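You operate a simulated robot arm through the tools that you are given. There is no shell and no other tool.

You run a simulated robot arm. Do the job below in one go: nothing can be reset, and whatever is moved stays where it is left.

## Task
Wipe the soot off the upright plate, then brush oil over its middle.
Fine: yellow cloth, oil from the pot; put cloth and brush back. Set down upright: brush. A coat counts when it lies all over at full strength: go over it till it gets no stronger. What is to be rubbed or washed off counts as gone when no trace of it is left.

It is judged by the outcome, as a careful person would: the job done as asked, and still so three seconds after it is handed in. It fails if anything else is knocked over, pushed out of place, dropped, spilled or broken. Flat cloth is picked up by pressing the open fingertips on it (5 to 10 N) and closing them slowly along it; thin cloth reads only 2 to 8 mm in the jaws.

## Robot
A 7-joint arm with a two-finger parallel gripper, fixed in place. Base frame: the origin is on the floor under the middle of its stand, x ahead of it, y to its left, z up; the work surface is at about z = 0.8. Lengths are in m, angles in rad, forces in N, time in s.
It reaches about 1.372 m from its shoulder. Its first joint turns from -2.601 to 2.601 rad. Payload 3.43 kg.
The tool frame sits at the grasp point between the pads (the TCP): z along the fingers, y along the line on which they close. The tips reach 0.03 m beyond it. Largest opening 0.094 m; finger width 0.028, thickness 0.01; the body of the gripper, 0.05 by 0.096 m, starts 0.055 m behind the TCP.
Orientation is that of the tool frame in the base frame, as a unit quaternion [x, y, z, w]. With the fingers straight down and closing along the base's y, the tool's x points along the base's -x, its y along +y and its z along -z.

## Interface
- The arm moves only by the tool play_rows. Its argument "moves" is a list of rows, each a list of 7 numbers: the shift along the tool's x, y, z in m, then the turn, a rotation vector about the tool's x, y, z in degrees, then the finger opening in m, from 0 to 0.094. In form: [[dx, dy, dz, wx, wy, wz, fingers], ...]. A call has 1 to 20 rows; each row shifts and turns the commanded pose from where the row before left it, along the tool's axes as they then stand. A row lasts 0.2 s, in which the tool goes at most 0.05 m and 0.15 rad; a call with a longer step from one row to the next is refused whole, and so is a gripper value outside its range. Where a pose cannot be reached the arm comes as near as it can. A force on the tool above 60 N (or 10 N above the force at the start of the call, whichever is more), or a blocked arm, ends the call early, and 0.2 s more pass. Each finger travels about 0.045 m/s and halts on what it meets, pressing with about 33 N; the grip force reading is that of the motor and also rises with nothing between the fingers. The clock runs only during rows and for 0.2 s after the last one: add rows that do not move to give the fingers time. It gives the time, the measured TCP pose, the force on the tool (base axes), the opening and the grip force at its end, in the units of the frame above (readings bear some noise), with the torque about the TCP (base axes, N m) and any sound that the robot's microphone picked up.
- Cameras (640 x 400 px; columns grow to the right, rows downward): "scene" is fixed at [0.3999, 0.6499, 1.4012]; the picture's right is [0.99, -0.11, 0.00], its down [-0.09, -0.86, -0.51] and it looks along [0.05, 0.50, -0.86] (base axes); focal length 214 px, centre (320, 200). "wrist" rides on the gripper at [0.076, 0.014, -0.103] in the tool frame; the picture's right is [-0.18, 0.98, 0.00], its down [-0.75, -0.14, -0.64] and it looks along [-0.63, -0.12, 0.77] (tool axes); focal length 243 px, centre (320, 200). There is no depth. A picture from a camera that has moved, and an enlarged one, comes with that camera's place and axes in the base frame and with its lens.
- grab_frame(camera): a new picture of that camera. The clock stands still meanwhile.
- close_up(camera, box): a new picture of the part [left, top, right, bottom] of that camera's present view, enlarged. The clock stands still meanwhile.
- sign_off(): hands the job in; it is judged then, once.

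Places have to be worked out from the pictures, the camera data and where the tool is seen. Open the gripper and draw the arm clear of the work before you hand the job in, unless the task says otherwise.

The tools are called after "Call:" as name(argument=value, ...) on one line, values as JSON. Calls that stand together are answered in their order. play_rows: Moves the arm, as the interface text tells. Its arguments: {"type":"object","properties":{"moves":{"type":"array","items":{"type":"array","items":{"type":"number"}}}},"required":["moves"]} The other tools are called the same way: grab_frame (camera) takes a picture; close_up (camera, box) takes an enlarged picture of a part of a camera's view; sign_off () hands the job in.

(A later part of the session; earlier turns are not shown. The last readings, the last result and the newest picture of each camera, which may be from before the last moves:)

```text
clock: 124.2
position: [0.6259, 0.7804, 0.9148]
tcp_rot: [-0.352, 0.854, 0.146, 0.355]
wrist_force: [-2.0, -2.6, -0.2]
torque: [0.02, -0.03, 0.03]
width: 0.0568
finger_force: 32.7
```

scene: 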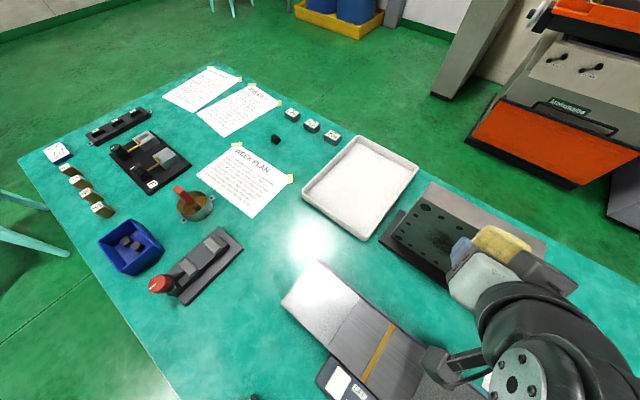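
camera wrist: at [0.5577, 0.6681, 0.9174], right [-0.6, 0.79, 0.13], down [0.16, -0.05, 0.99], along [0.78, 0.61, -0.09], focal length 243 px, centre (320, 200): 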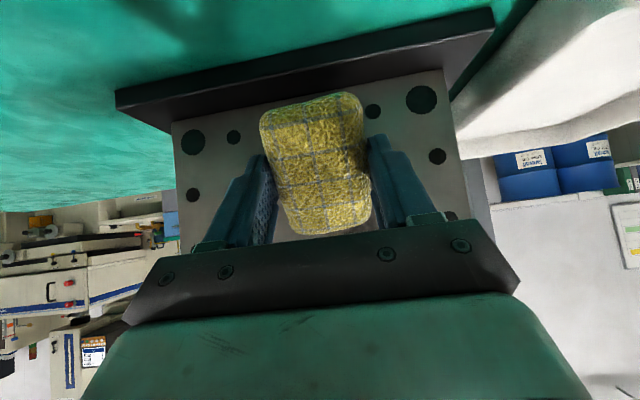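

Force dropped to 3 N (pad crept a bit more). I press 1 mm more and do the lower rows.

Call:
play_rows(moves=[[-0.0009, 0, 0.0009, 0, 0, 0, 0.042], [-0.00012, -0.021, 0.00012, 0, 0, 0, 0.042], [-0.00012, -0.021, 0.00012, 0, 0, 0, 0.042], [-0.00012, -0.021, 0.00012, 0, 0, 0, 0.042], [-0.00012, -0.021, 0.00012, 0, 0, 0, 0.042], [-0.00012, -0.021, 0.00012, 0, 0, 0, 0.042], [-0.00012, -0.021, 0.00012, 0, 0, 0, 0.042], [0.0092, 0, 0.0092, 0, 0, 0, 0.042]])

Call:
play_rows(moves=[[0.0001, 0.021, -0.0001, 0, 0, 0, 0.042], [0.0001, 0.021, -0.0001, 0, 0, 0, 0.042], [0.0001, 0.021, -0.0001, 0, 0, 0, 0.042], [0.0001, 0.021, -0.0001, 0, 0, 0, 0.042], [0.0001, 0.021, -0.0001, 0, 0, 0, 0.042], [0.0001, 0.021, -0.0001, 0, 0, 0, 0.042]])

```text
clock: 126.0
position: [0.7164, 0.6906, 0.9035]
tcp_rot: [-0.351, 0.853, 0.146, 0.356]
wrist_force: [-17.3, -23.4, 11.9]
torque: [0.86, -0.6, 0.22]
width: 0.057
finger_force: 33.1
```

```text
clock: 127.4
position: [0.625, 0.7804, 0.9017]
tcp_rot: [-0.353, 0.854, 0.148, 0.353]
wrist_force: [-10.8, -22.1, -0.2]
torque: [0.36, -0.16, -0.15]
width: 0.0569
finger_force: 33.0
```

Good pressure. Two more lower rows.

Call:
play_rows(moves=[[0.0094, 0, 0.009, 0, 0, 0, 0.042], [-0.0001, -0.021, 0.0001, 0, 0, 0, 0.042], [-0.0001, -0.021, 0.0001, 0, 0, 0, 0.042], [-0.0001, -0.021, 0.0001, 0, 0, 0, 0.042], [-0.0001, -0.021, 0.0001, 0, 0, 0, 0.042], [-0.0001, -0.021, 0.0001, 0, 0, 0, 0.042], [-0.0001, -0.021, 0.0001, 0, 0, 0, 0.042], [0.0084, 0, 0.0084, 0, 0, 0, 0.042], [0.0001, 0.021, -0.0001, 0, 0, 0, 0.042], [0.0001, 0.021, -0.0001, 0, 0, 0, 0.042], [0.0001, 0.021, -0.0001, 0, 0, 0, 0.042], [0.0001, 0.021, -0.0001, 0, 0, 0, 0.042], [0.0001, 0.021, -0.0001, 0, 0, 0, 0.042], [0.0001, 0.021, -0.0001, 0, 0, 0, 0.042]])

Call:
play_rows(moves=[[0.014, 0, -0.014, 0, 0, 0, 0.042], [0.0, -0.025, -0.02, 0, 0, 0, 0.042], [0.0, -0.035, -0.025, 0, 0, 0, 0.042], [0.0, -0.035, -0.025, 0, 0, 0, 0.042], [0.0, -0.035, -0.03, 0, 0, 0, 0.042], [0.0, -0.035, -0.03, 0, 0, 0, 0.042], [-0.02, 0, -0.02, 0, 0, 0, 0.042], [-0.02, 0, -0.02, 0, 0, 0, 0.042]])

Call:
grab_frame(camera="wrist")

Call:
grab_frame(camera="scene")

```text
clock: 130.4
position: [0.6248, 0.7819, 0.8774]
tcp_rot: [-0.352, 0.854, 0.147, 0.354]
wrist_force: [-14.1, -27.7, -1.6]
torque: [0.4, -0.16, -0.11]
width: 0.0569
finger_force: 33.1
```

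```text
clock: 132.2
position: [0.6611, 0.5833, 1.0259]
tcp_rot: [-0.352, 0.854, 0.147, 0.354]
wrist_force: [-0.3, 0.0, -0.5]
torque: [-0.03, 0.06, 0.03]
width: 0.0568
finger_force: 33.0
```

```text
taken
camera wrist: at [0.5632, 0.5036, 1.0454], right [-0.6, 0.79, 0.13], down [0.16, -0.05, 0.99], along [0.78, 0.61, -0.09], focal length 243 px, centre (320, 200)
```

wrist: 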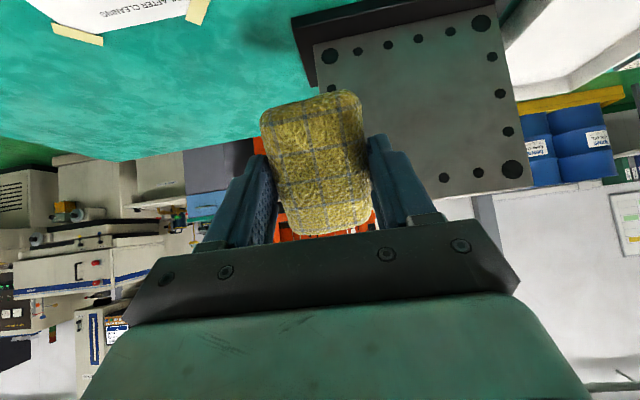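

```text
taken
```

scene: 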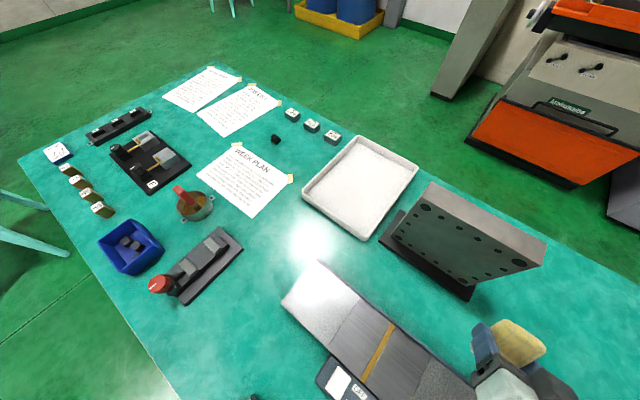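

Call:
close_up(camera="wrist", box=[360, 20, 520, 180])

Call:
close_up(camera="scene", box=[395, 185, 555, 285])

```text
2.50 times, centred on (440, 100) of wrist
camera zoom: at [0.5632, 0.5036, 1.0454], right [-0.6, 0.79, 0.13], down [0.16, -0.05, 0.99], along [0.78, 0.61, -0.09], focal length 606 px, centre (20, 450)
```

zoom: 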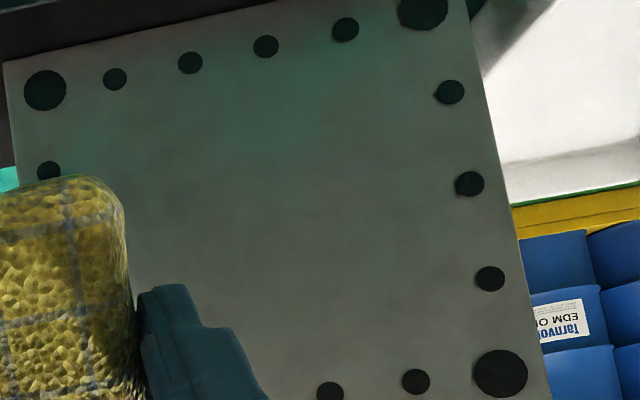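

```text
4.00 times, centred on (475, 235) of scene
camera zoom: at [0.3999, 0.6499, 1.4012], right [0.99, -0.11, 0.0], down [-0.09, -0.86, -0.51], along [0.05, 0.5, -0.86], focal length 858 px, centre (-300, 60)
```

zoom: 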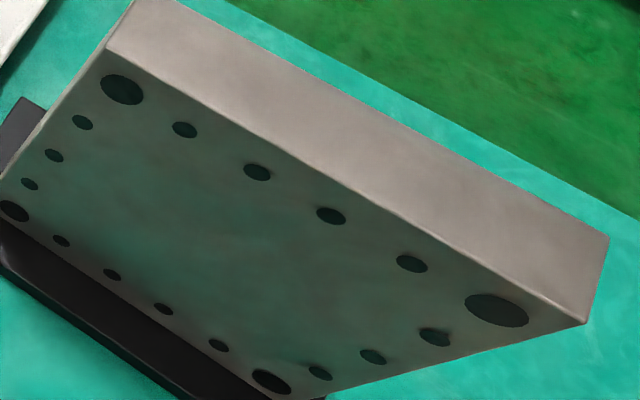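

The plate is clean and untouched otherwise. I raise the tool, level it, and carry the cloth back toward its place.

Call:
play_rows(moves=[[-0.022, 0, -0.022, 0, 0, 0, 0.042], [-0.022, 0, -0.022, 0, 0, 0, 0.042], [-0.022, 0, -0.022, 0, 0, 0, 0.042], [0, 0, 0, 0, 7.5, 0, 0.042], [0, 0, 0, 0, 7.5, 0, 0.042], [0, 0, 0, 0, 7.5, 0, 0.042], [0, 0, 0, 0, 7.5, 0, 0.042], [0, 0, 0, 0, 7.5, 0, 0.042], [0, 0, 0, 0, 7.5, 0, 0.042], [0.0114, 0.0379, 0, 0, 0, 0, 0.042], [0.0114, 0.0379, 0, 0, 0, 0, 0.042], [0.0114, 0.0379, 0, 0, 0, 0, 0.042], [0.0114, 0.0379, 0, 0, 0, 0, 0.042], [0.0114, 0.0379, 0, 0, 0, 0, 0.042], [0.0114, 0.0379, 0, 0, 0, 0, 0.042], [0.0114, 0.0379, 0, 0, 0, 0, 0.042], [0.0114, 0.0379, 0, 0, 0, 0, 0.042], [0.0114, 0.0379, 0, 0, 0, 0, 0.042]])

Call:
grab_frame(camera="wrist")

Call:
grab_frame(camera="scene")

```text
clock: 136.0
position: [0.3484, 0.7546, 1.1173]
tcp_rot: [-0.381, 0.925, 0.001, 0.0]
wrist_force: [-0.2, -0.1, -0.7]
torque: [0.03, 0.04, -0.03]
width: 0.0569
finger_force: 32.9
```

```text
taken
camera wrist: at [0.2855, 0.7107, 1.2203], right [-0.56, 0.83, 0.0], down [0.63, 0.43, 0.64], along [0.53, 0.36, -0.77], focal length 243 px, centre (320, 200)
```

wrist: 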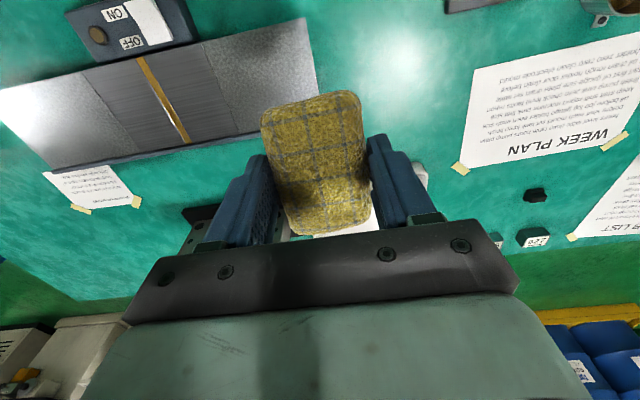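

```text
taken
```

scene: 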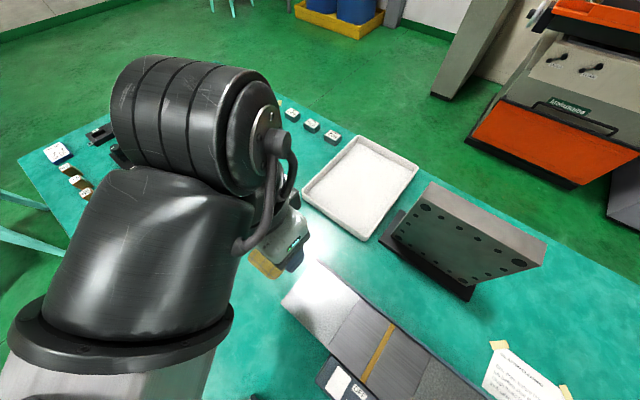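

The pad is still firmly held. I turn back to 315° and move over the cloth's original place.

Call:
play_rows(moves=[[0, 0, 0, 0, 0, -8.18, 0.042], [0, 0, 0, 0, 0, -8.18, 0.042], [0, 0, 0, 0, 0, -8.18, 0.042], [0, 0, 0, 0, 0, -8.18, 0.042], [0, 0, 0, 0, 0, -8.18, 0.042], [0, 0, 0, 0, 0, -8.18, 0.042], [0, 0, 0, 0, 0, -8.18, 0.042], [0, 0, 0, 0, 0, -8.18, 0.042], [0, 0, 0, 0, 0, -8.18, 0.042], [0, 0, 0, 0, 0, -8.18, 0.042], [0, 0, 0, 0, 0, -8.18, 0.042], [-0.0147, 0.0355, 0, 0, 0, 0, 0.042], [-0.0147, 0.0355, 0, 0, 0, 0, 0.042], [-0.0147, 0.0355, 0, 0, 0, 0, 0.042], [-0.0147, 0.0355, 0, 0, 0, 0, 0.042], [-0.0147, 0.0355, 0, 0, 0, 0, 0.042], [-0.0147, 0.0355, 0, 0, 0, 0, 0.042], [0, 0, 0, 0, 0, 0, 0.042]])

Call:
grab_frame(camera="scene")

Call:
grab_frame(camera="wrist")

```text
clock: 139.8
position: [0.135, 0.6632, 1.1175]
tcp_rot: [0.923, -0.384, 0.0, -0.002]
wrist_force: [0.0, -0.3, 0.3]
torque: [0.0, -0.01, 0.06]
width: 0.0572
finger_force: 32.6
```

```text
taken
```

scene: 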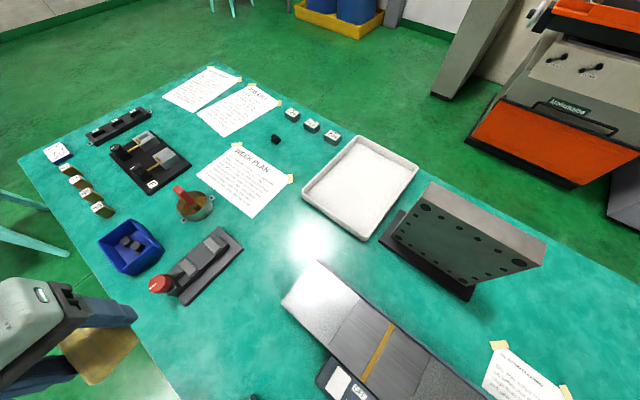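

```text
taken
camera wrist: at [0.1796, 0.5998, 1.2205], right [-0.83, -0.56, 0.0], down [-0.43, 0.63, 0.64], along [-0.36, 0.53, -0.77], focal length 243 px, centre (320, 200)
```

wrist: 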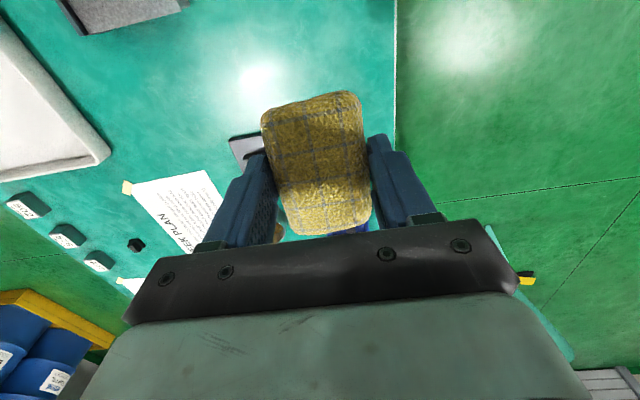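

Over the home spot. I lower quickly to about 4 cm above the table, then in small steps.

Call:
play_rows(moves=[[0, 0, 0.03, 0, 0, 0, 0.042], [0, 0, 0.035, 0, 0, 0, 0.042], [0, 0, 0.035, 0, 0, 0, 0.042], [0, 0, 0.035, 0, 0, 0, 0.042], [0, 0, 0.035, 0, 0, 0, 0.042], [0, 0, 0.035, 0, 0, 0, 0.042], [0, 0, 0.03, 0, 0, 0, 0.042], [0, 0, 0.015, 0, 0, 0, 0.042], [0, 0, 0.01, 0, 0, 0, 0.042], [0, 0, 0, 0, 0, 0, 0.042]])

Call:
play_rows(moves=[[0, 0, 0.005, 0, 0, 0, 0.042], [0, 0, 0.004, 0, 0, 0, 0.042], [0, 0, 0.003, 0, 0, 0, 0.042], [0, 0, 0, 0, 0, 0, 0.042]])

```text
clock: 142.0
position: [0.1373, 0.6697, 0.8592]
tcp_rot: [0.923, -0.384, 0.0, -0.001]
wrist_force: [-0.3, 0.3, -0.6]
torque: [0.0, -0.03, 0.01]
width: 0.0569
finger_force: 33.3
```

```text
clock: 143.0
position: [0.1371, 0.666, 0.8455]
tcp_rot: [0.924, -0.383, -0.001, -0.001]
wrist_force: [-0.2, 0.6, -1.1]
torque: [0.02, 0.03, -0.01]
width: 0.0569
finger_force: 33.1
```

Still free at 0.8455. Continuing in 3 mm steps until it touches.

Call:
play_rows(moves=[[0, 0, 0.003, 0, 0, 0, 0.042], [0, 0, 0.003, 0, 0, 0, 0.042], [0, 0, 0, 0, 0, 0, 0.042]])

Call:
close_up(camera="scene", box=[110, 270, 270, 370])

```text
clock: 143.8
position: [0.1357, 0.6663, 0.8395]
tcp_rot: [0.923, -0.384, -0.001, -0.002]
wrist_force: [0.1, -0.1, -0.2]
torque: [0.01, 0.01, 0.02]
width: 0.0568
finger_force: 33.2
```

```text
4.00 times, centred on (190, 320) of scene
camera zoom: at [0.3999, 0.6499, 1.4012], right [0.99, -0.11, 0.0], down [-0.09, -0.86, -0.51], along [0.05, 0.5, -0.86], focal length 858 px, centre (840, -280)
```

zoom: 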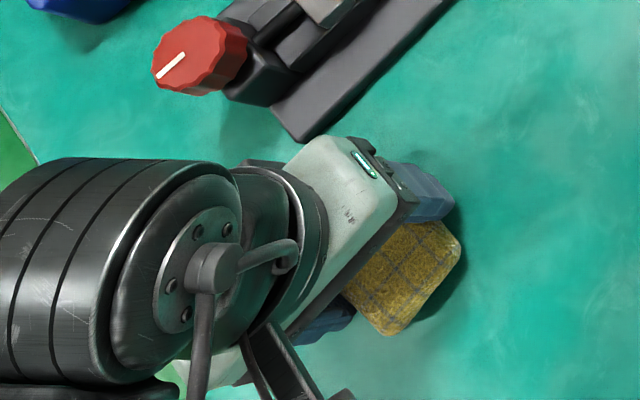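

Not touching yet at 0.8395. I go down 2 mm at a time.

Call:
play_rows(moves=[[0, 0, 0.002, 0, 0, 0, 0.042], [0, 0, 0.002, 0, 0, 0, 0.042], [0, 0, 0, 0, 0, 0, 0.042]])

Call:
play_rows(moves=[[0, 0, 0.002, 0, 0, 0, 0.042], [0, 0, 0, 0, 0, 0, 0.042]])

```text
clock: 144.6
position: [0.1356, 0.6668, 0.8366]
tcp_rot: [0.924, -0.383, 0.0, -0.002]
wrist_force: [-1.9, 3.3, 25.7]
torque: [-0.91, -0.23, 0.0]
width: 0.0568
finger_force: 33.0
```

```text
clock: 145.2
position: [0.1365, 0.6672, 0.8342]
tcp_rot: [0.923, -0.384, 0.0, -0.002]
wrist_force: [-3.6, 6.3, 22.9]
torque: [-0.66, -0.15, -0.03]
width: 0.057
finger_force: 33.1
```

The pad's edge rests on the table (about 23 N) at the original grip height. I ease up 1 mm and open the jaws slowly.

Call:
play_rows(moves=[[0, 0, -0.001, 0, 0, 0, 0.042], [0, 0, 0, 0, 0, 0, 0.056], [0, 0, 0, 0, 0, 0, 0.058], [0, 0, 0, 0, 0, 0, 0.06], [0, 0, 0, 0, 0, 0, 0.066], [0, 0, 0, 0, 0, 0, 0.074], [0, 0, 0, 0, 0, 0, 0.084], [0, 0, 0, 0, 0, 0, 0.094], [0, 0, 0, 0, 0, 0, 0.094]])

Call:
grab_frame(camera="wrist")

```text
clock: 147.2
position: [0.1373, 0.6671, 0.8343]
tcp_rot: [0.924, -0.383, -0.001, -0.001]
wrist_force: [-0.4, -0.2, 1.0]
torque: [-0.03, -0.03, 0.0]
width: 0.0941
finger_force: 0.0
```

```text
taken
camera wrist: at [0.1805, 0.6028, 0.9386], right [-0.83, -0.56, 0.0], down [-0.43, 0.63, 0.64], along [-0.36, 0.53, -0.77], focal length 243 px, centre (320, 200)
```

wrist: 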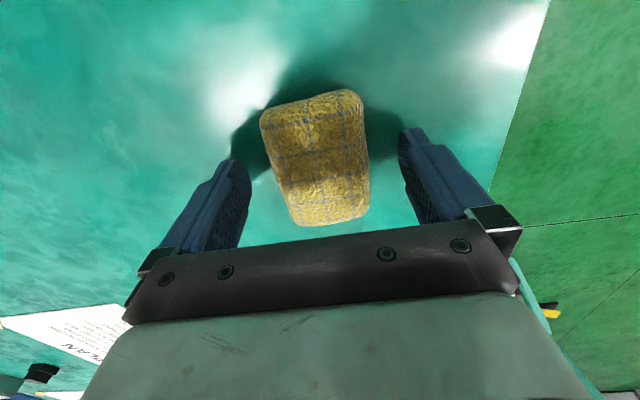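

The pad lies flat between the open fingers. I rise straight up and compare its place with the start picture.

Call:
play_rows(moves=[[0, 0, -0.01, 0, 0, 0, 0.094], [0, 0, -0.025, 0, 0, 0, 0.094], [0, 0, -0.035, 0, 0, 0, 0.094], [0, 0, -0.04, 0, 0, 0, 0.094], [0, 0, -0.04, 0, 0, 0, 0.094], [0, 0, -0.04, 0, 0, 0, 0.094], [0, 0, -0.04, 0, 0, 0, 0.094], [0, 0, -0.04, 0, 0, 0, 0.094]])

Call:
close_up(camera="scene", box=[160, 295, 260, 357])

Call:
grab_frame(camera="scene")

```text
clock: 149.0
position: [0.1364, 0.6655, 1.1067]
tcp_rot: [0.923, -0.384, 0.0, -0.001]
wrist_force: [-0.3, -0.4, 0.2]
torque: [0.02, 0.03, -0.03]
width: 0.0941
finger_force: 0.0
```

```text
6.40 times, centred on (210, 326) of scene
camera zoom: at [0.3999, 0.6499, 1.4012], right [0.99, -0.11, 0.0], down [-0.09, -0.86, -0.51], along [0.05, 0.5, -0.86], focal length 1373 px, centre (1024, -606)
```

zoom: 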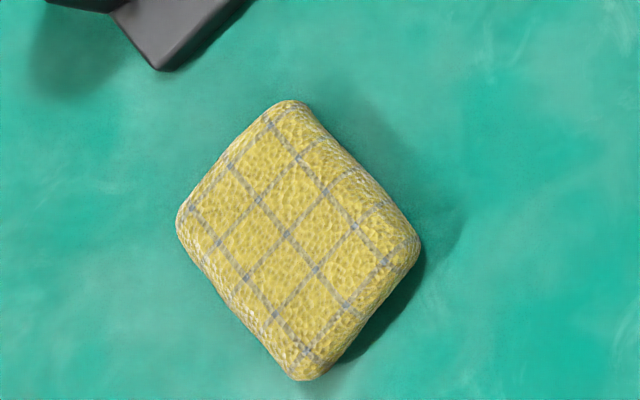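

```text
taken
```

scene: 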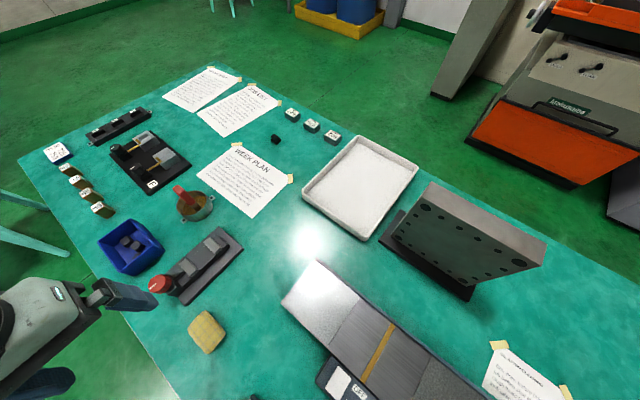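

The cloth is back within about 4 mm of where it lay. Triangulating both cameras, the brush handle's top centre is at (0.046, 1.012, 0.909), wide side along 315°, so the current tool heading fits. I move above it.

Call:
play_rows(moves=[[-0.0343, -0.0201, 0, 0, 0, 0, 0.094], [-0.0343, -0.0201, 0, 0, 0, 0, 0.094], [-0.0343, -0.0201, 0, 0, 0, 0, 0.094], [-0.0343, -0.0201, 0, 0, 0, 0, 0.094], [-0.0343, -0.0201, 0, 0, 0, 0, 0.094], [-0.0343, -0.0201, 0, 0, 0, 0, 0.094], [-0.0343, -0.0201, 0, 0, 0, 0, 0.094], [-0.0343, -0.0201, 0, 0, 0, 0, 0.094], [-0.0343, -0.0201, 0, 0, 0, 0, 0.094], [0, 0, 0.035, 0, 0, 0, 0.094], [0, 0, 0.035, 0, 0, 0, 0.094], [0, 0, 0, 0, 0, 0, 0.094]])

Call:
grab_frame(camera="wrist")

Call:
grab_frame(camera="scene")

```text
clock: 151.6
position: [0.046, 1.0124, 1.0358]
tcp_rot: [0.924, -0.383, 0.0, -0.001]
wrist_force: [0.1, 0.2, 0.3]
torque: [0.0, 0.0, -0.01]
width: 0.0941
finger_force: 0.2
```

```text
taken
camera wrist: at [0.0896, 0.948, 1.1391], right [-0.83, -0.56, 0.0], down [-0.43, 0.63, 0.64], along [-0.36, 0.53, -0.77], focal length 243 px, centre (320, 200)
```

wrist: 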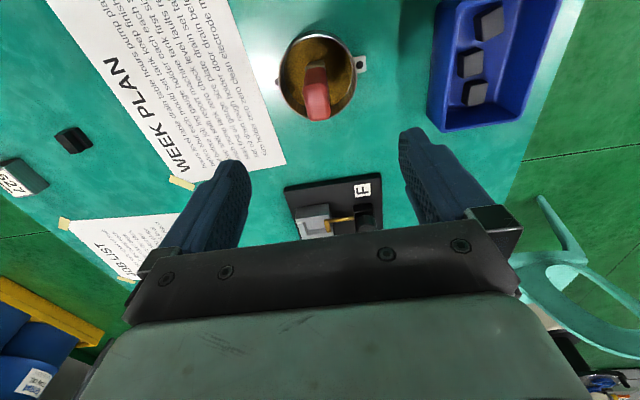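

```text
taken
```

scene: 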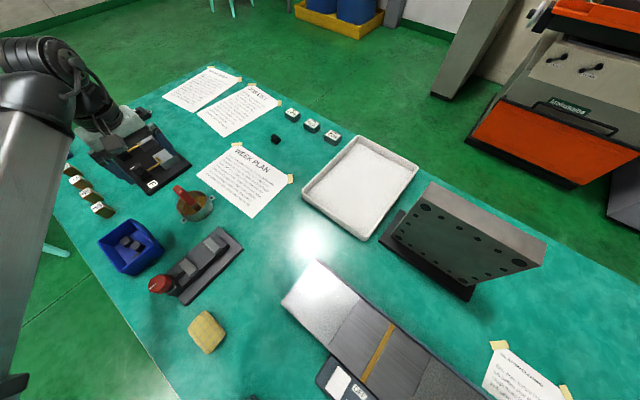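

Call:
close_up(camera="wrist", box=[260, 20, 380, 140])

```text
3.33 times, centred on (320, 80) of wrist
camera zoom: at [0.0896, 0.948, 1.1391], right [-0.83, -0.56, 0.0], down [-0.43, 0.63, 0.64], along [-0.36, 0.53, -0.77], focal length 809 px, centre (320, 600)
```

zoom: 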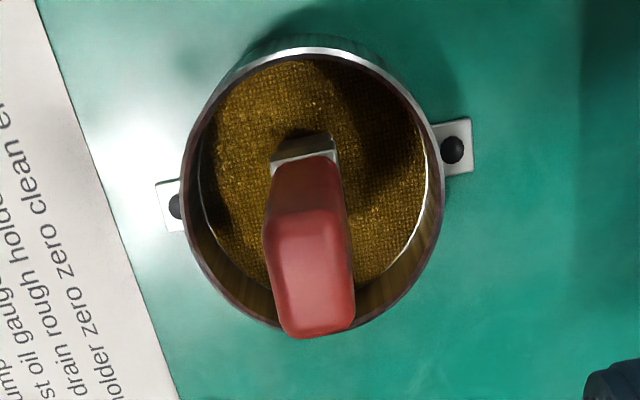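

The handle is centred between the jaws and aligned. I lower to z≈0.887 so the fingertips stay above the pot's rim.

Call:
play_rows(moves=[[0.0026, -0.001, 0.035, 0, 0, 0, 0.094], [0, 0, 0.035, 0, 0, 0, 0.094], [0, 0, 0.03, 0, 0, 0, 0.094], [0, 0, 0.025, 0, 0, 0, 0.094], [0, 0, 0.015, 0, 0, 0, 0.094], [0, 0, 0.008, 0, 0, 0, 0.094], [0, 0, 0, 0, 0, 0, 0.094]])

Call:
grab_frame(camera="wrist")

Call:
close_up(camera="scene", box=[130, 150, 258, 230])

```text
clock: 153.2
position: [0.0483, 1.0131, 0.8864]
tcp_rot: [0.924, -0.383, 0.0, -0.001]
wrist_force: [0.0, -0.2, 0.0]
torque: [-0.01, 0.01, 0.03]
width: 0.094
finger_force: 0.0
```

```text
taken
camera wrist: at [0.0927, 0.9487, 0.9908], right [-0.83, -0.56, 0.0], down [-0.43, 0.63, 0.64], along [-0.36, 0.53, -0.77], focal length 243 px, centre (320, 200)
```

wrist: 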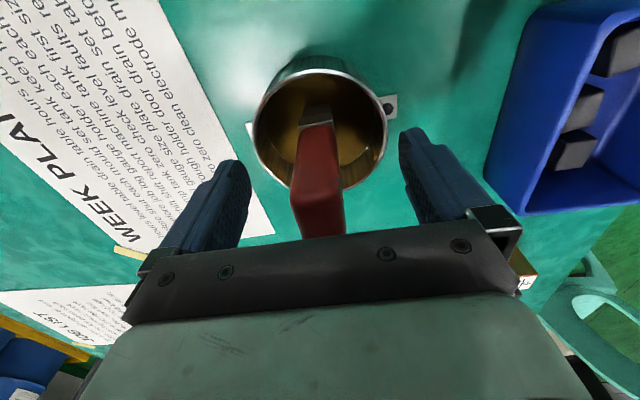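

```text
5.00 times, centred on (194, 190) of scene
camera zoom: at [0.3999, 0.6499, 1.4012], right [0.99, -0.11, 0.0], down [-0.09, -0.86, -0.51], along [0.05, 0.5, -0.86], focal length 1072 px, centre (950, 250)
```

zoom: 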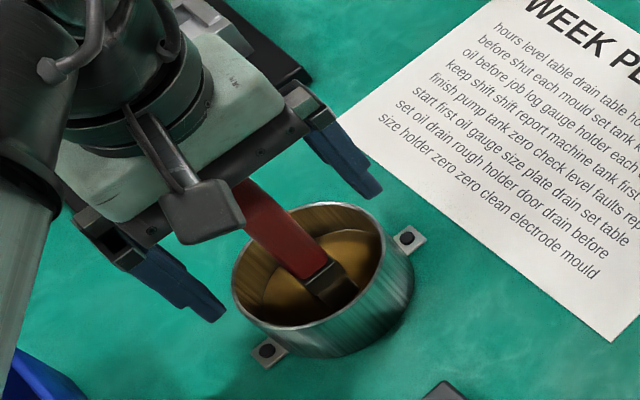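

The handle is midway between the fingers. I close slowly onto it.

Call:
play_rows(moves=[[0, 0, 0, 0, 0, 0, 0.082], [0, 0, 0, 0, 0, 0, 0.07], [0, 0, 0, 0, 0, 0, 0.058], [0, 0, 0, 0, 0, 0, 0.046], [0, 0, 0, 0, 0, 0, 0.036], [0, 0, 0, 0, 0, 0, 0.03], [0, 0, 0, 0, 0, 0, 0.025], [0, 0, 0, 0, 0, 0, 0.021], [0, 0, 0, 0, 0, 0, 0.017], [0, 0, 0, 0, 0, 0, 0.013], [0, 0, 0, 0, 0, 0, 0.01], [0, 0, 0, 0, 0, 0, 0.006], [0, 0, 0, 0, 0, 0, 0.006]])

Call:
close_up(camera="scene", box=[130, 150, 258, 230])

Call:
grab_frame(camera="wrist")

```text
clock: 156.0
position: [0.0482, 1.0129, 0.887]
tcp_rot: [0.924, -0.383, 0.0, -0.001]
wrist_force: [-0.2, 0.1, 0.5]
torque: [0.01, 0.0, 0.01]
width: 0.0259
finger_force: 32.7
```

```text
5.00 times, centred on (194, 190) of scene
camera zoom: at [0.3999, 0.6499, 1.4012], right [0.99, -0.11, 0.0], down [-0.09, -0.86, -0.51], along [0.05, 0.5, -0.86], focal length 1072 px, centre (950, 250)
```

zoom: 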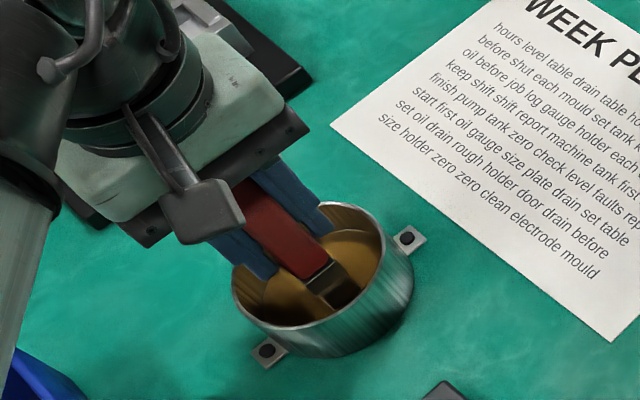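

```text
taken
camera wrist: at [0.0927, 0.9487, 0.9911], right [-0.83, -0.56, 0.0], down [-0.43, 0.63, 0.64], along [-0.36, 0.53, -0.77], focal length 243 px, centre (320, 200)
```

wrist: 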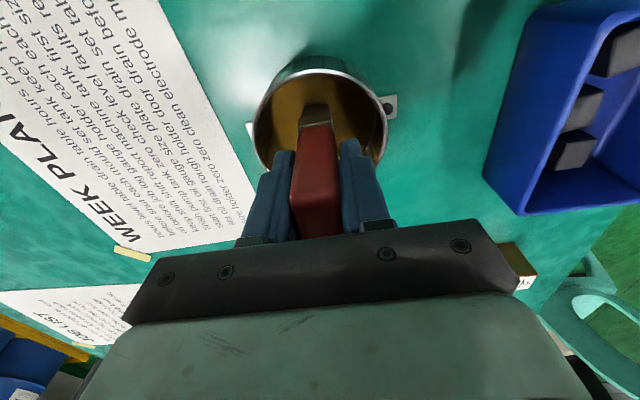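

The brush is held at 0.026 m with 33 N. I lift it straight up, slowly at first, out of the pot.

Call:
play_rows(moves=[[0, 0, -0.005, 0, 0, 0, 0.006], [0, 0, -0.01, 0, 0, 0, 0.006], [0, 0, -0.015, 0, 0, 0, 0.006], [0, 0, -0.02, 0, 0, 0, 0.006], [0, 0, -0.02, 0, 0, 0, 0.006], [0, 0, -0.025, 0, 0, 0, 0.006], [0, 0, -0.03, 0, 0, 0, 0.006], [0, 0, -0.03, 0, 0, 0, 0.006], [0, 0, -0.03, 0, 0, 0, 0.006], [0, 0, -0.03, 0, 0, 0, 0.006], [0, 0, 0, 0, 0, 0, 0.006]])

Call:
close_up(camera="scene", box=[100, 100, 260, 200])

Call:
grab_frame(camera="wrist")

```text
clock: 158.4
position: [0.0482, 1.012, 1.1022]
tcp_rot: [0.923, -0.384, -0.001, -0.001]
wrist_force: [-0.1, 0.1, -0.8]
torque: [-0.01, 0.04, -0.01]
width: 0.0256
finger_force: 33.3
```

```text
4.00 times, centred on (180, 150) of scene
camera zoom: at [0.3999, 0.6499, 1.4012], right [0.99, -0.11, 0.0], down [-0.09, -0.86, -0.51], along [0.05, 0.5, -0.86], focal length 858 px, centre (880, 400)
```

zoom: 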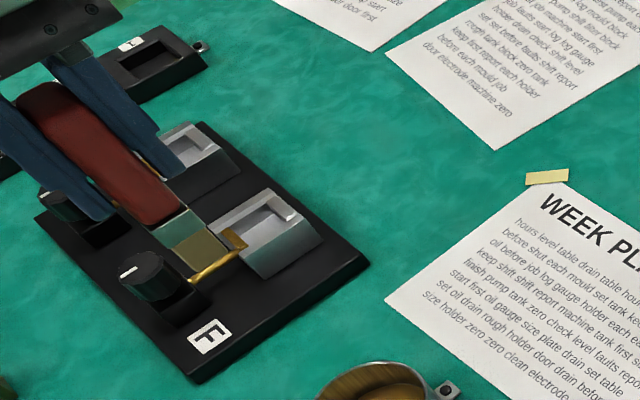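

```text
taken
camera wrist: at [0.0932, 0.9476, 1.206], right [-0.83, -0.56, 0.0], down [-0.43, 0.63, 0.64], along [-0.36, 0.53, -0.77], focal length 243 px, centre (320, 200)
```

wrist: 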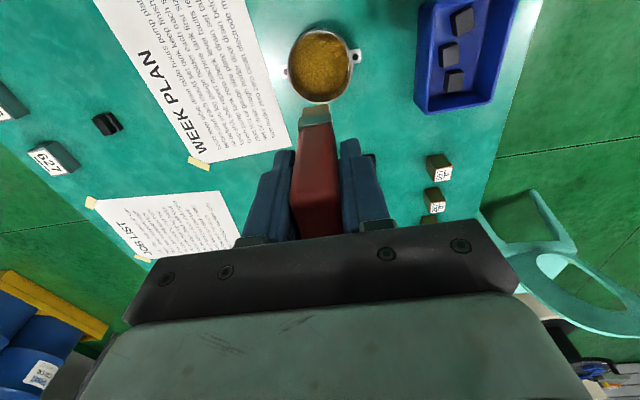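

The brush came out loaded with oil; its tip is roughly 8.5–9 cm below the grasp point. I carry it at height to a point in front of the plate.

Call:
play_rows(moves=[[0.02, -0.005, -0.003, 0, 0, 0, 0.006], [0.0407, -0.0097, -0.0013, 0, 0, 0, 0.006], [0.0407, -0.0097, -0.0013, 0, 0, 0, 0.006], [0.0407, -0.0097, -0.0013, 0, 0, 0, 0.006], [0.0407, -0.0097, -0.0013, 0, 0, 0, 0.006], [0.0407, -0.0097, -0.0013, 0, 0, 0, 0.006], [0.0407, -0.0097, -0.0013, 0, 0, 0, 0.006], [0.0407, -0.0097, -0.0013, 0, 0, 0, 0.006], [0.0407, -0.0097, -0.0013, 0, 0, 0, 0.006], [0.0407, -0.0097, -0.0013, 0, 0, 0, 0.006], [0.0407, -0.0097, -0.0013, 0, 0, 0, 0.006], [0.0407, -0.0097, -0.0013, 0, 0, 0, 0.006], [0.0407, -0.0097, -0.0013, 0, 0, 0, 0.006], [0.0407, -0.0097, -0.0013, 0, 0, 0, 0.006], [0.0407, -0.0097, -0.0013, 0, 0, 0, 0.006], [0.0407, -0.0097, -0.0013, 0, 0, 0, 0.006], [0, 0, 0, 0, 0, 0, 0.006]])

Call:
grab_frame(camera="scene")

Call:
grab_frame(camera="wrist")

```text
clock: 162.0
position: [0.6019, 0.6703, 1.1248]
tcp_rot: [0.923, -0.384, 0.0, -0.002]
wrist_force: [-0.2, -0.5, -1.0]
torque: [0.0, -0.02, 0.0]
width: 0.0255
finger_force: 32.7
```

```text
taken
```

scene: 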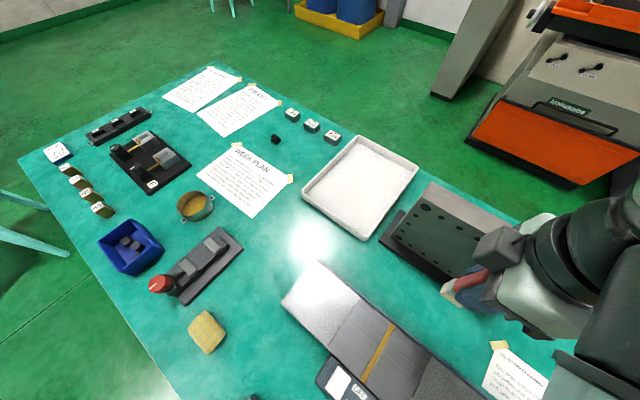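

```text
taken
camera wrist: at [0.6465, 0.6064, 1.2273], right [-0.83, -0.56, 0.0], down [-0.43, 0.63, 0.64], along [-0.36, 0.53, -0.77], focal length 243 px, centre (320, 200)
```

wrist: 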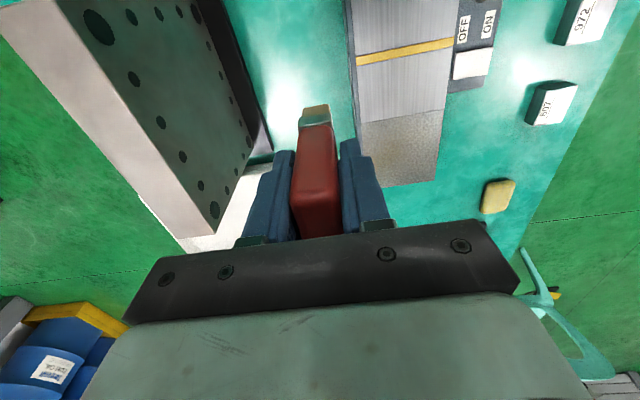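

In front of the plate at n=0.90. I tilt the tool about its x-axis so the bristles point toward the plate, about 52°.

Call:
play_rows(moves=[[0, 0, 0, 7.5, 0, 0, 0.006], [0, 0, 0, 7.5, 0, 0, 0.006], [0, 0, 0, 7.5, 0, 0, 0.006], [0, 0, 0, 7.5, 0, 0, 0.006], [0, 0, 0, 7.5, 0, 0, 0.006], [0, 0, 0, 7.5, 0, 0, 0.006], [0, 0, 0, 7.5, 0, 0, 0.006], [0, 0, 0, 0, 0, 0, 0.006]])

Call:
grab_frame(camera="scene")

Call:
grab_frame(camera="wrist")

```text
clock: 163.8
position: [0.6004, 0.6705, 1.1244]
tcp_rot: [0.828, -0.344, 0.169, -0.41]
wrist_force: [-0.3, -0.1, -0.1]
torque: [-0.03, 0.02, -0.02]
width: 0.0256
finger_force: 32.7
```

```text
taken
```

scene: 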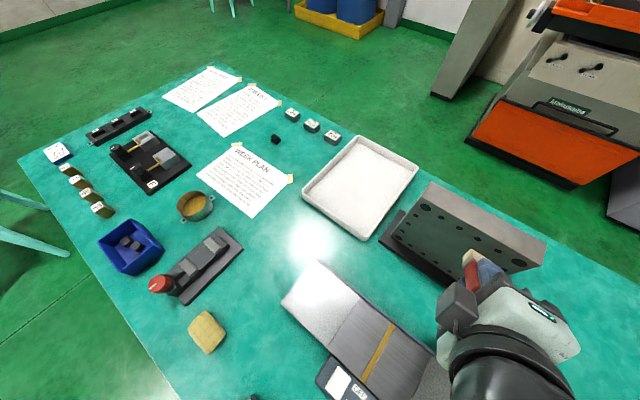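

```text
taken
camera wrist: at [0.5915, 0.5533, 1.1764], right [-0.55, -0.29, -0.78], down [-0.83, 0.23, 0.5], along [0.04, 0.93, -0.37], focal length 243 px, centre (320, 200)
```

wrist: 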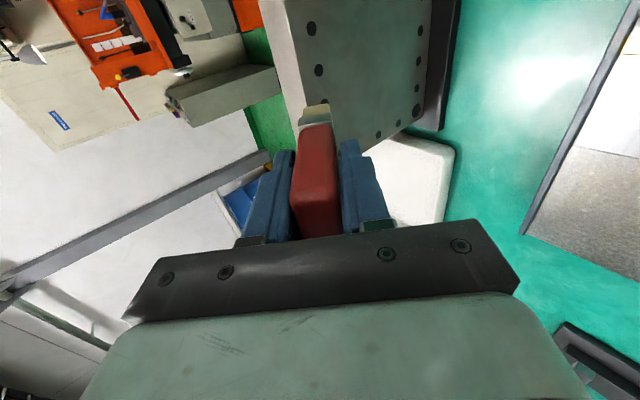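

The brush points at the plate with its wide edge horizontal. I lower to the middle height and approach to about 1.5–2 cm.

Call:
play_rows(moves=[[0, 0.0276, 0.0211, 0, 0, 0, 0.006], [0, 0.0276, 0.0211, 0, 0, 0, 0.006], [0, 0.0276, 0.0211, 0, 0, 0, 0.006], [0, 0.0276, 0.0211, 0, 0, 0, 0.006], [0, -0.017, 0.0222, 0, 0, 0, 0.006], [0, -0.0122, 0.0159, 0, 0, 0, 0.006], [0, 0, 0, 0, 0, 0, 0.006]])

Call:
close_up(camera="scene", box=[395, 185, 555, 285])

Call:
grab_frame(camera="wrist")

```text
clock: 165.4
position: [0.6336, 0.7051, 0.9854]
tcp_rot: [0.828, -0.344, 0.169, -0.409]
wrist_force: [0.9, -0.1, -0.4]
torque: [0.01, 0.02, 0.0]
width: 0.0256
finger_force: 32.9
```

```text
4.00 times, centred on (475, 235) of scene
camera zoom: at [0.3999, 0.6499, 1.4012], right [0.99, -0.11, 0.0], down [-0.09, -0.86, -0.51], along [0.05, 0.5, -0.86], focal length 858 px, centre (-300, 60)
```

zoom: 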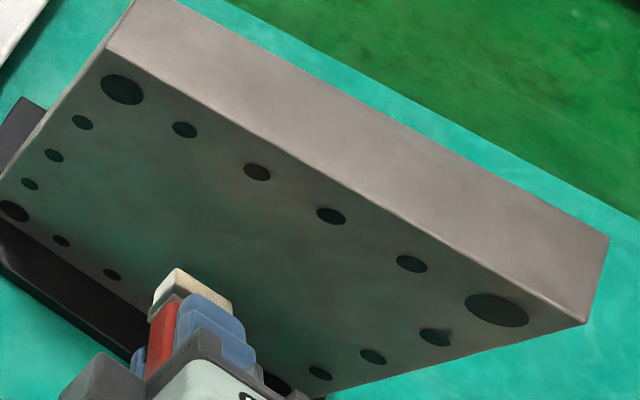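

```text
taken
camera wrist: at [0.6246, 0.5873, 1.0376], right [-0.55, -0.29, -0.78], down [-0.83, 0.23, 0.5], along [0.04, 0.93, -0.37], focal length 243 px, centre (320, 200)
```

wrist: 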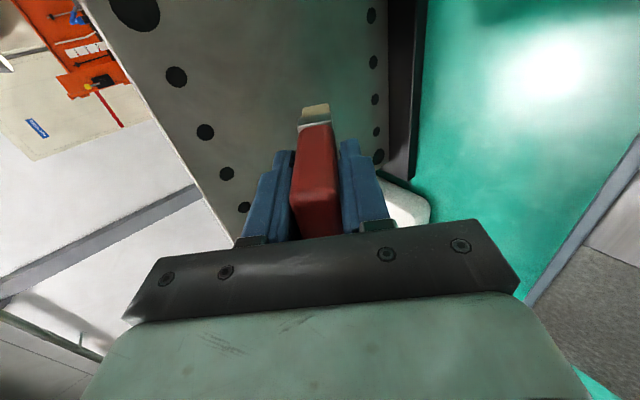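

Tip is about 2 cm away. I approach in small steps and feel for contact.

Call:
play_rows(moves=[[0, -0.003, 0.004, 0, 0, 0, 0.006], [0, -0.003, 0.004, 0, 0, 0, 0.006], [0, -0.0018, 0.0024, 0, 0, 0, 0.006], [0, 0, 0, 0, 0, 0, 0.006]])

Call:
play_rows(moves=[[0, -0.0012, 0.0016, 0, 0, 0, 0.006], [0, -0.0012, 0.0016, 0, 0, 0, 0.006], [0, 0, 0, 0, 0, 0, 0.006]])

```text
clock: 166.4
position: [0.6425, 0.7147, 0.9851]
tcp_rot: [0.828, -0.345, 0.169, -0.409]
wrist_force: [-0.5, 0.5, -0.4]
torque: [-0.01, 0.0, -0.01]
width: 0.0254
finger_force: 32.6
```

```text
clock: 167.2
position: [0.6463, 0.7166, 0.9852]
tcp_rot: [0.828, -0.345, 0.169, -0.409]
wrist_force: [-0.3, 0.1, 0.1]
torque: [0.01, 0.01, 0.0]
width: 0.0256
finger_force: 33.7
```

Call:
play_rows(moves=[[0, -0.0012, 0.0016, 0, 0, 0, 0.006], [0, -0.0012, 0.0016, 0, 0, 0, 0.006], [0, 0, 0, 0, 0, 0, 0.006]])

Call:
close_up(camera="scene", box=[395, 185, 555, 285])

```text
clock: 168.0
position: [0.6487, 0.7187, 0.9858]
tcp_rot: [0.827, -0.345, 0.169, -0.41]
wrist_force: [-0.1, -0.3, -0.9]
torque: [-0.03, 0.0, -0.05]
width: 0.0254
finger_force: 32.8
```

```text
4.00 times, centred on (475, 235) of scene
camera zoom: at [0.3999, 0.6499, 1.4012], right [0.99, -0.11, 0.0], down [-0.09, -0.86, -0.51], along [0.05, 0.5, -0.86], focal length 858 px, centre (-300, 60)
```

zoom: 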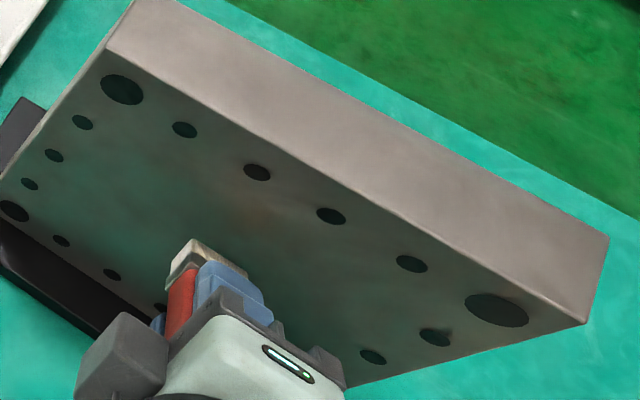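

No force yet at n=0.967. Continuing.

Call:
play_rows(moves=[[0, -0.0012, 0.0016, 0, 0, 0, 0.006], [0, 0, 0, 0, 0, 0, 0.006]])

Call:
play_rows(moves=[[0, -0.0012, 0.0016, 0, 0, 0, 0.006], [0, 0, 0, 0, 0, 0, 0.006]])

Call:
play_rows(moves=[[0, -0.0012, 0.0016, 0, 0, 0, 0.006], [0, 0, 0, 0, 0, 0, 0.006]])

```text
clock: 168.6
position: [0.651, 0.7212, 0.9857]
tcp_rot: [0.828, -0.344, 0.17, -0.41]
wrist_force: [0.9, -0.4, -1.1]
torque: [-0.02, 0.02, 0.01]
width: 0.0256
finger_force: 33.2
```

```text
clock: 169.2
position: [0.6512, 0.7228, 0.9856]
tcp_rot: [0.828, -0.344, 0.169, -0.409]
wrist_force: [-0.5, 0.6, -1.4]
torque: [-0.01, 0.01, 0.02]
width: 0.0256
finger_force: 33.1
```

```text
clock: 169.8
position: [0.6531, 0.7238, 0.9857]
tcp_rot: [0.828, -0.344, 0.169, -0.409]
wrist_force: [0.6, 0.0, 0.2]
torque: [-0.01, -0.01, 0.0]
width: 0.0259
finger_force: 33.0
```

Still no force at n=0.974; bristles may be soft, so I check the tip's distance in an enlarged view.

Call:
close_up(camera="scene", box=[420, 215, 484, 255])

Call:
close_up(camera="wrist", box=[260, 60, 380, 160])

```text
10.00 times, centred on (452, 235) of scene
camera zoom: at [0.3999, 0.6499, 1.4012], right [0.99, -0.11, 0.0], down [-0.09, -0.86, -0.51], along [0.05, 0.5, -0.86], focal length 2145 px, centre (-1000, -150)
```

zoom: 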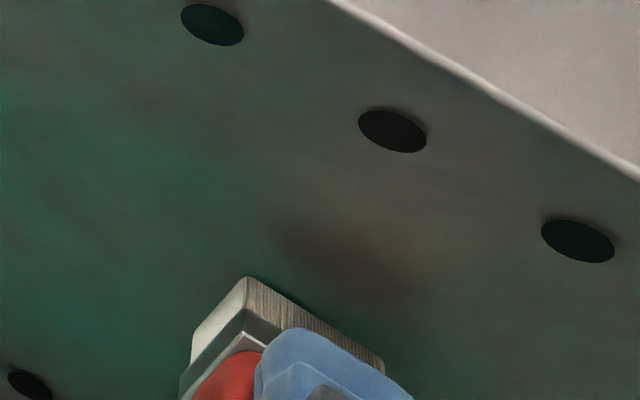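

```text
4.00 times, centred on (320, 110) of wrist
camera zoom: at [0.645, 0.6064, 1.0375], right [-0.55, -0.29, -0.78], down [-0.83, 0.23, 0.5], along [0.04, 0.93, -0.37], focal length 970 px, centre (320, 560)
```

zoom: 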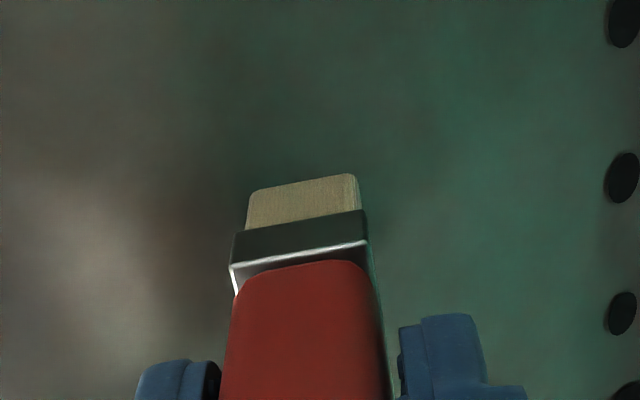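

By the wrist view the bristle tip is about 7.8 cm ahead of the grasp point, so contact is imminent. Continuing in 2 mm steps.

Call:
play_rows(moves=[[0, -0.0012, 0.0016, 0, 0, 0, 0.006], [0, 0, 0, 0, 0, 0, 0.006]])

Call:
play_rows(moves=[[0, -0.0012, 0.0016, 0, 0, 0, 0.006], [0, 0, 0, 0, 0, 0, 0.006]])

Call:
play_rows(moves=[[0, -0.0012, 0.0016, 0, 0, 0, 0.006], [0, 0, 0, 0, 0, 0, 0.006]])

```text
clock: 170.4
position: [0.6567, 0.7244, 0.9847]
tcp_rot: [0.828, -0.344, 0.169, -0.409]
wrist_force: [-0.6, -0.9, -1.0]
torque: [-0.05, 0.0, 0.0]
width: 0.0256
finger_force: 33.0
```

```text
clock: 171.0
position: [0.657, 0.7264, 0.9853]
tcp_rot: [0.827, -0.344, 0.169, -0.41]
wrist_force: [-0.2, 0.5, -1.0]
torque: [-0.01, -0.01, -0.03]
width: 0.0256
finger_force: 33.0
```

```text
clock: 171.6
position: [0.6558, 0.7276, 0.9859]
tcp_rot: [0.828, -0.344, 0.169, -0.409]
wrist_force: [-9.3, -9.1, 3.1]
torque: [-0.21, 0.17, 0.07]
width: 0.0255
finger_force: 33.4
```

Contact at about 13 N. I make a first down-up stroke in the middle column and look at the trace it leaves.

Call:
play_rows(moves=[[0, 0.00875, 0.0067, 0, 0, 0, 0.006], [0, 0.00875, 0.0067, 0, 0, 0, 0.006], [0, 0.00875, 0.0067, 0, 0, 0, 0.006], [0, 0.00875, 0.0067, 0, 0, 0, 0.006], [0, 0.00875, 0.0067, 0, 0, 0, 0.006]])

Call:
play_rows(moves=[[0, -0.00954, -0.0073, 0, 0, 0, 0.006], [0, -0.00954, -0.0073, 0, 0, 0, 0.006], [0, -0.00954, -0.0073, 0, 0, 0, 0.006], [0, -0.00954, -0.0073, 0, 0, 0, 0.006], [0, -0.00954, -0.0073, 0, 0, 0, 0.006], [0, -0.00954, -0.0073, 0, 0, 0, 0.006], [0, -0.00954, -0.0073, 0, 0, 0, 0.006], [0, -0.00954, -0.0073, 0, 0, 0, 0.006], [0, -0.00954, -0.0073, 0, 0, 0, 0.006]])

Call:
close_up(camera="scene", box=[395, 185, 555, 285])

Call:
grab_frame(camera="wrist")

```text
clock: 172.8
position: [0.6572, 0.7281, 0.9317]
tcp_rot: [0.828, -0.343, 0.17, -0.41]
wrist_force: [-17.8, -18.1, 7.2]
torque: [-0.39, 0.42, 0.06]
width: 0.0259
finger_force: 32.9
```

```text
clock: 174.8
position: [0.6573, 0.7285, 1.0388]
tcp_rot: [0.828, -0.344, 0.169, -0.409]
wrist_force: [-7.2, -6.4, -2.9]
torque: [-0.38, 0.4, 0.06]
width: 0.0258
finger_force: 33.5
```

```text
4.00 times, centred on (475, 235) of scene
camera zoom: at [0.3999, 0.6499, 1.4012], right [0.99, -0.11, 0.0], down [-0.09, -0.86, -0.51], along [0.05, 0.5, -0.86], focal length 858 px, centre (-300, 60)
```

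zoom: 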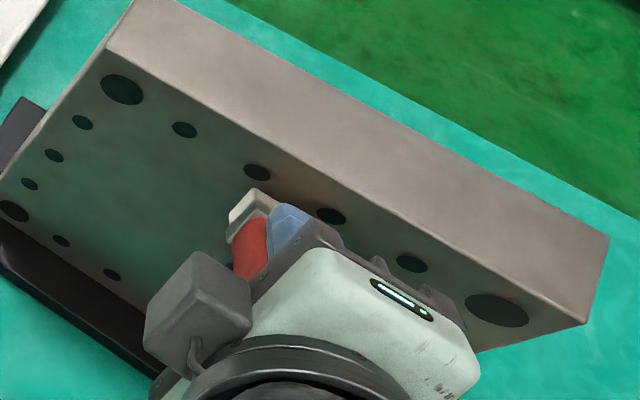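

```text
taken
camera wrist: at [0.6483, 0.6105, 1.0908], right [-0.55, -0.29, -0.78], down [-0.83, 0.23, 0.5], along [0.04, 0.93, -0.37], focal length 243 px, centre (320, 200)
```

wrist: 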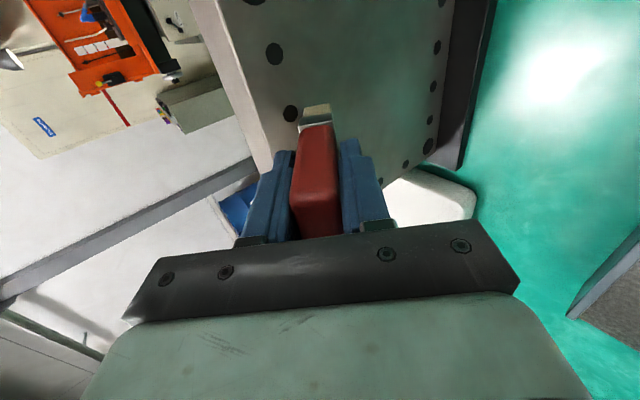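

I enlarge the wrist view to see whether oil was left on the stroke.

Call:
close_up(camera="wrist", box=[230, 0, 460, 160])

Call:
close_up(camera="scene", box=[405, 205, 469, 245])

```text
2.50 times, centred on (345, 80) of wrist
camera zoom: at [0.6483, 0.6105, 1.0908], right [-0.55, -0.29, -0.78], down [-0.83, 0.23, 0.5], along [0.04, 0.93, -0.37], focal length 606 px, centre (258, 500)
```

zoom: 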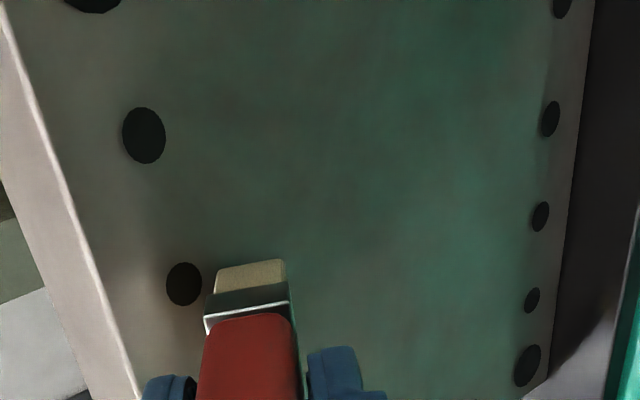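

```text
10.00 times, centred on (437, 225) of scene
camera zoom: at [0.3999, 0.6499, 1.4012], right [0.99, -0.11, 0.0], down [-0.09, -0.86, -0.51], along [0.05, 0.5, -0.86], focal length 2145 px, centre (-850, -50)
```

zoom: 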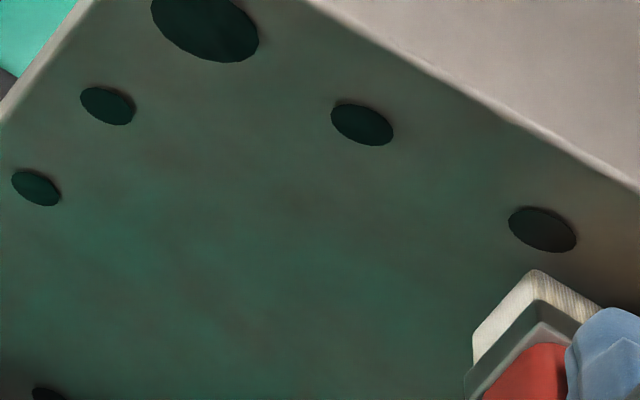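

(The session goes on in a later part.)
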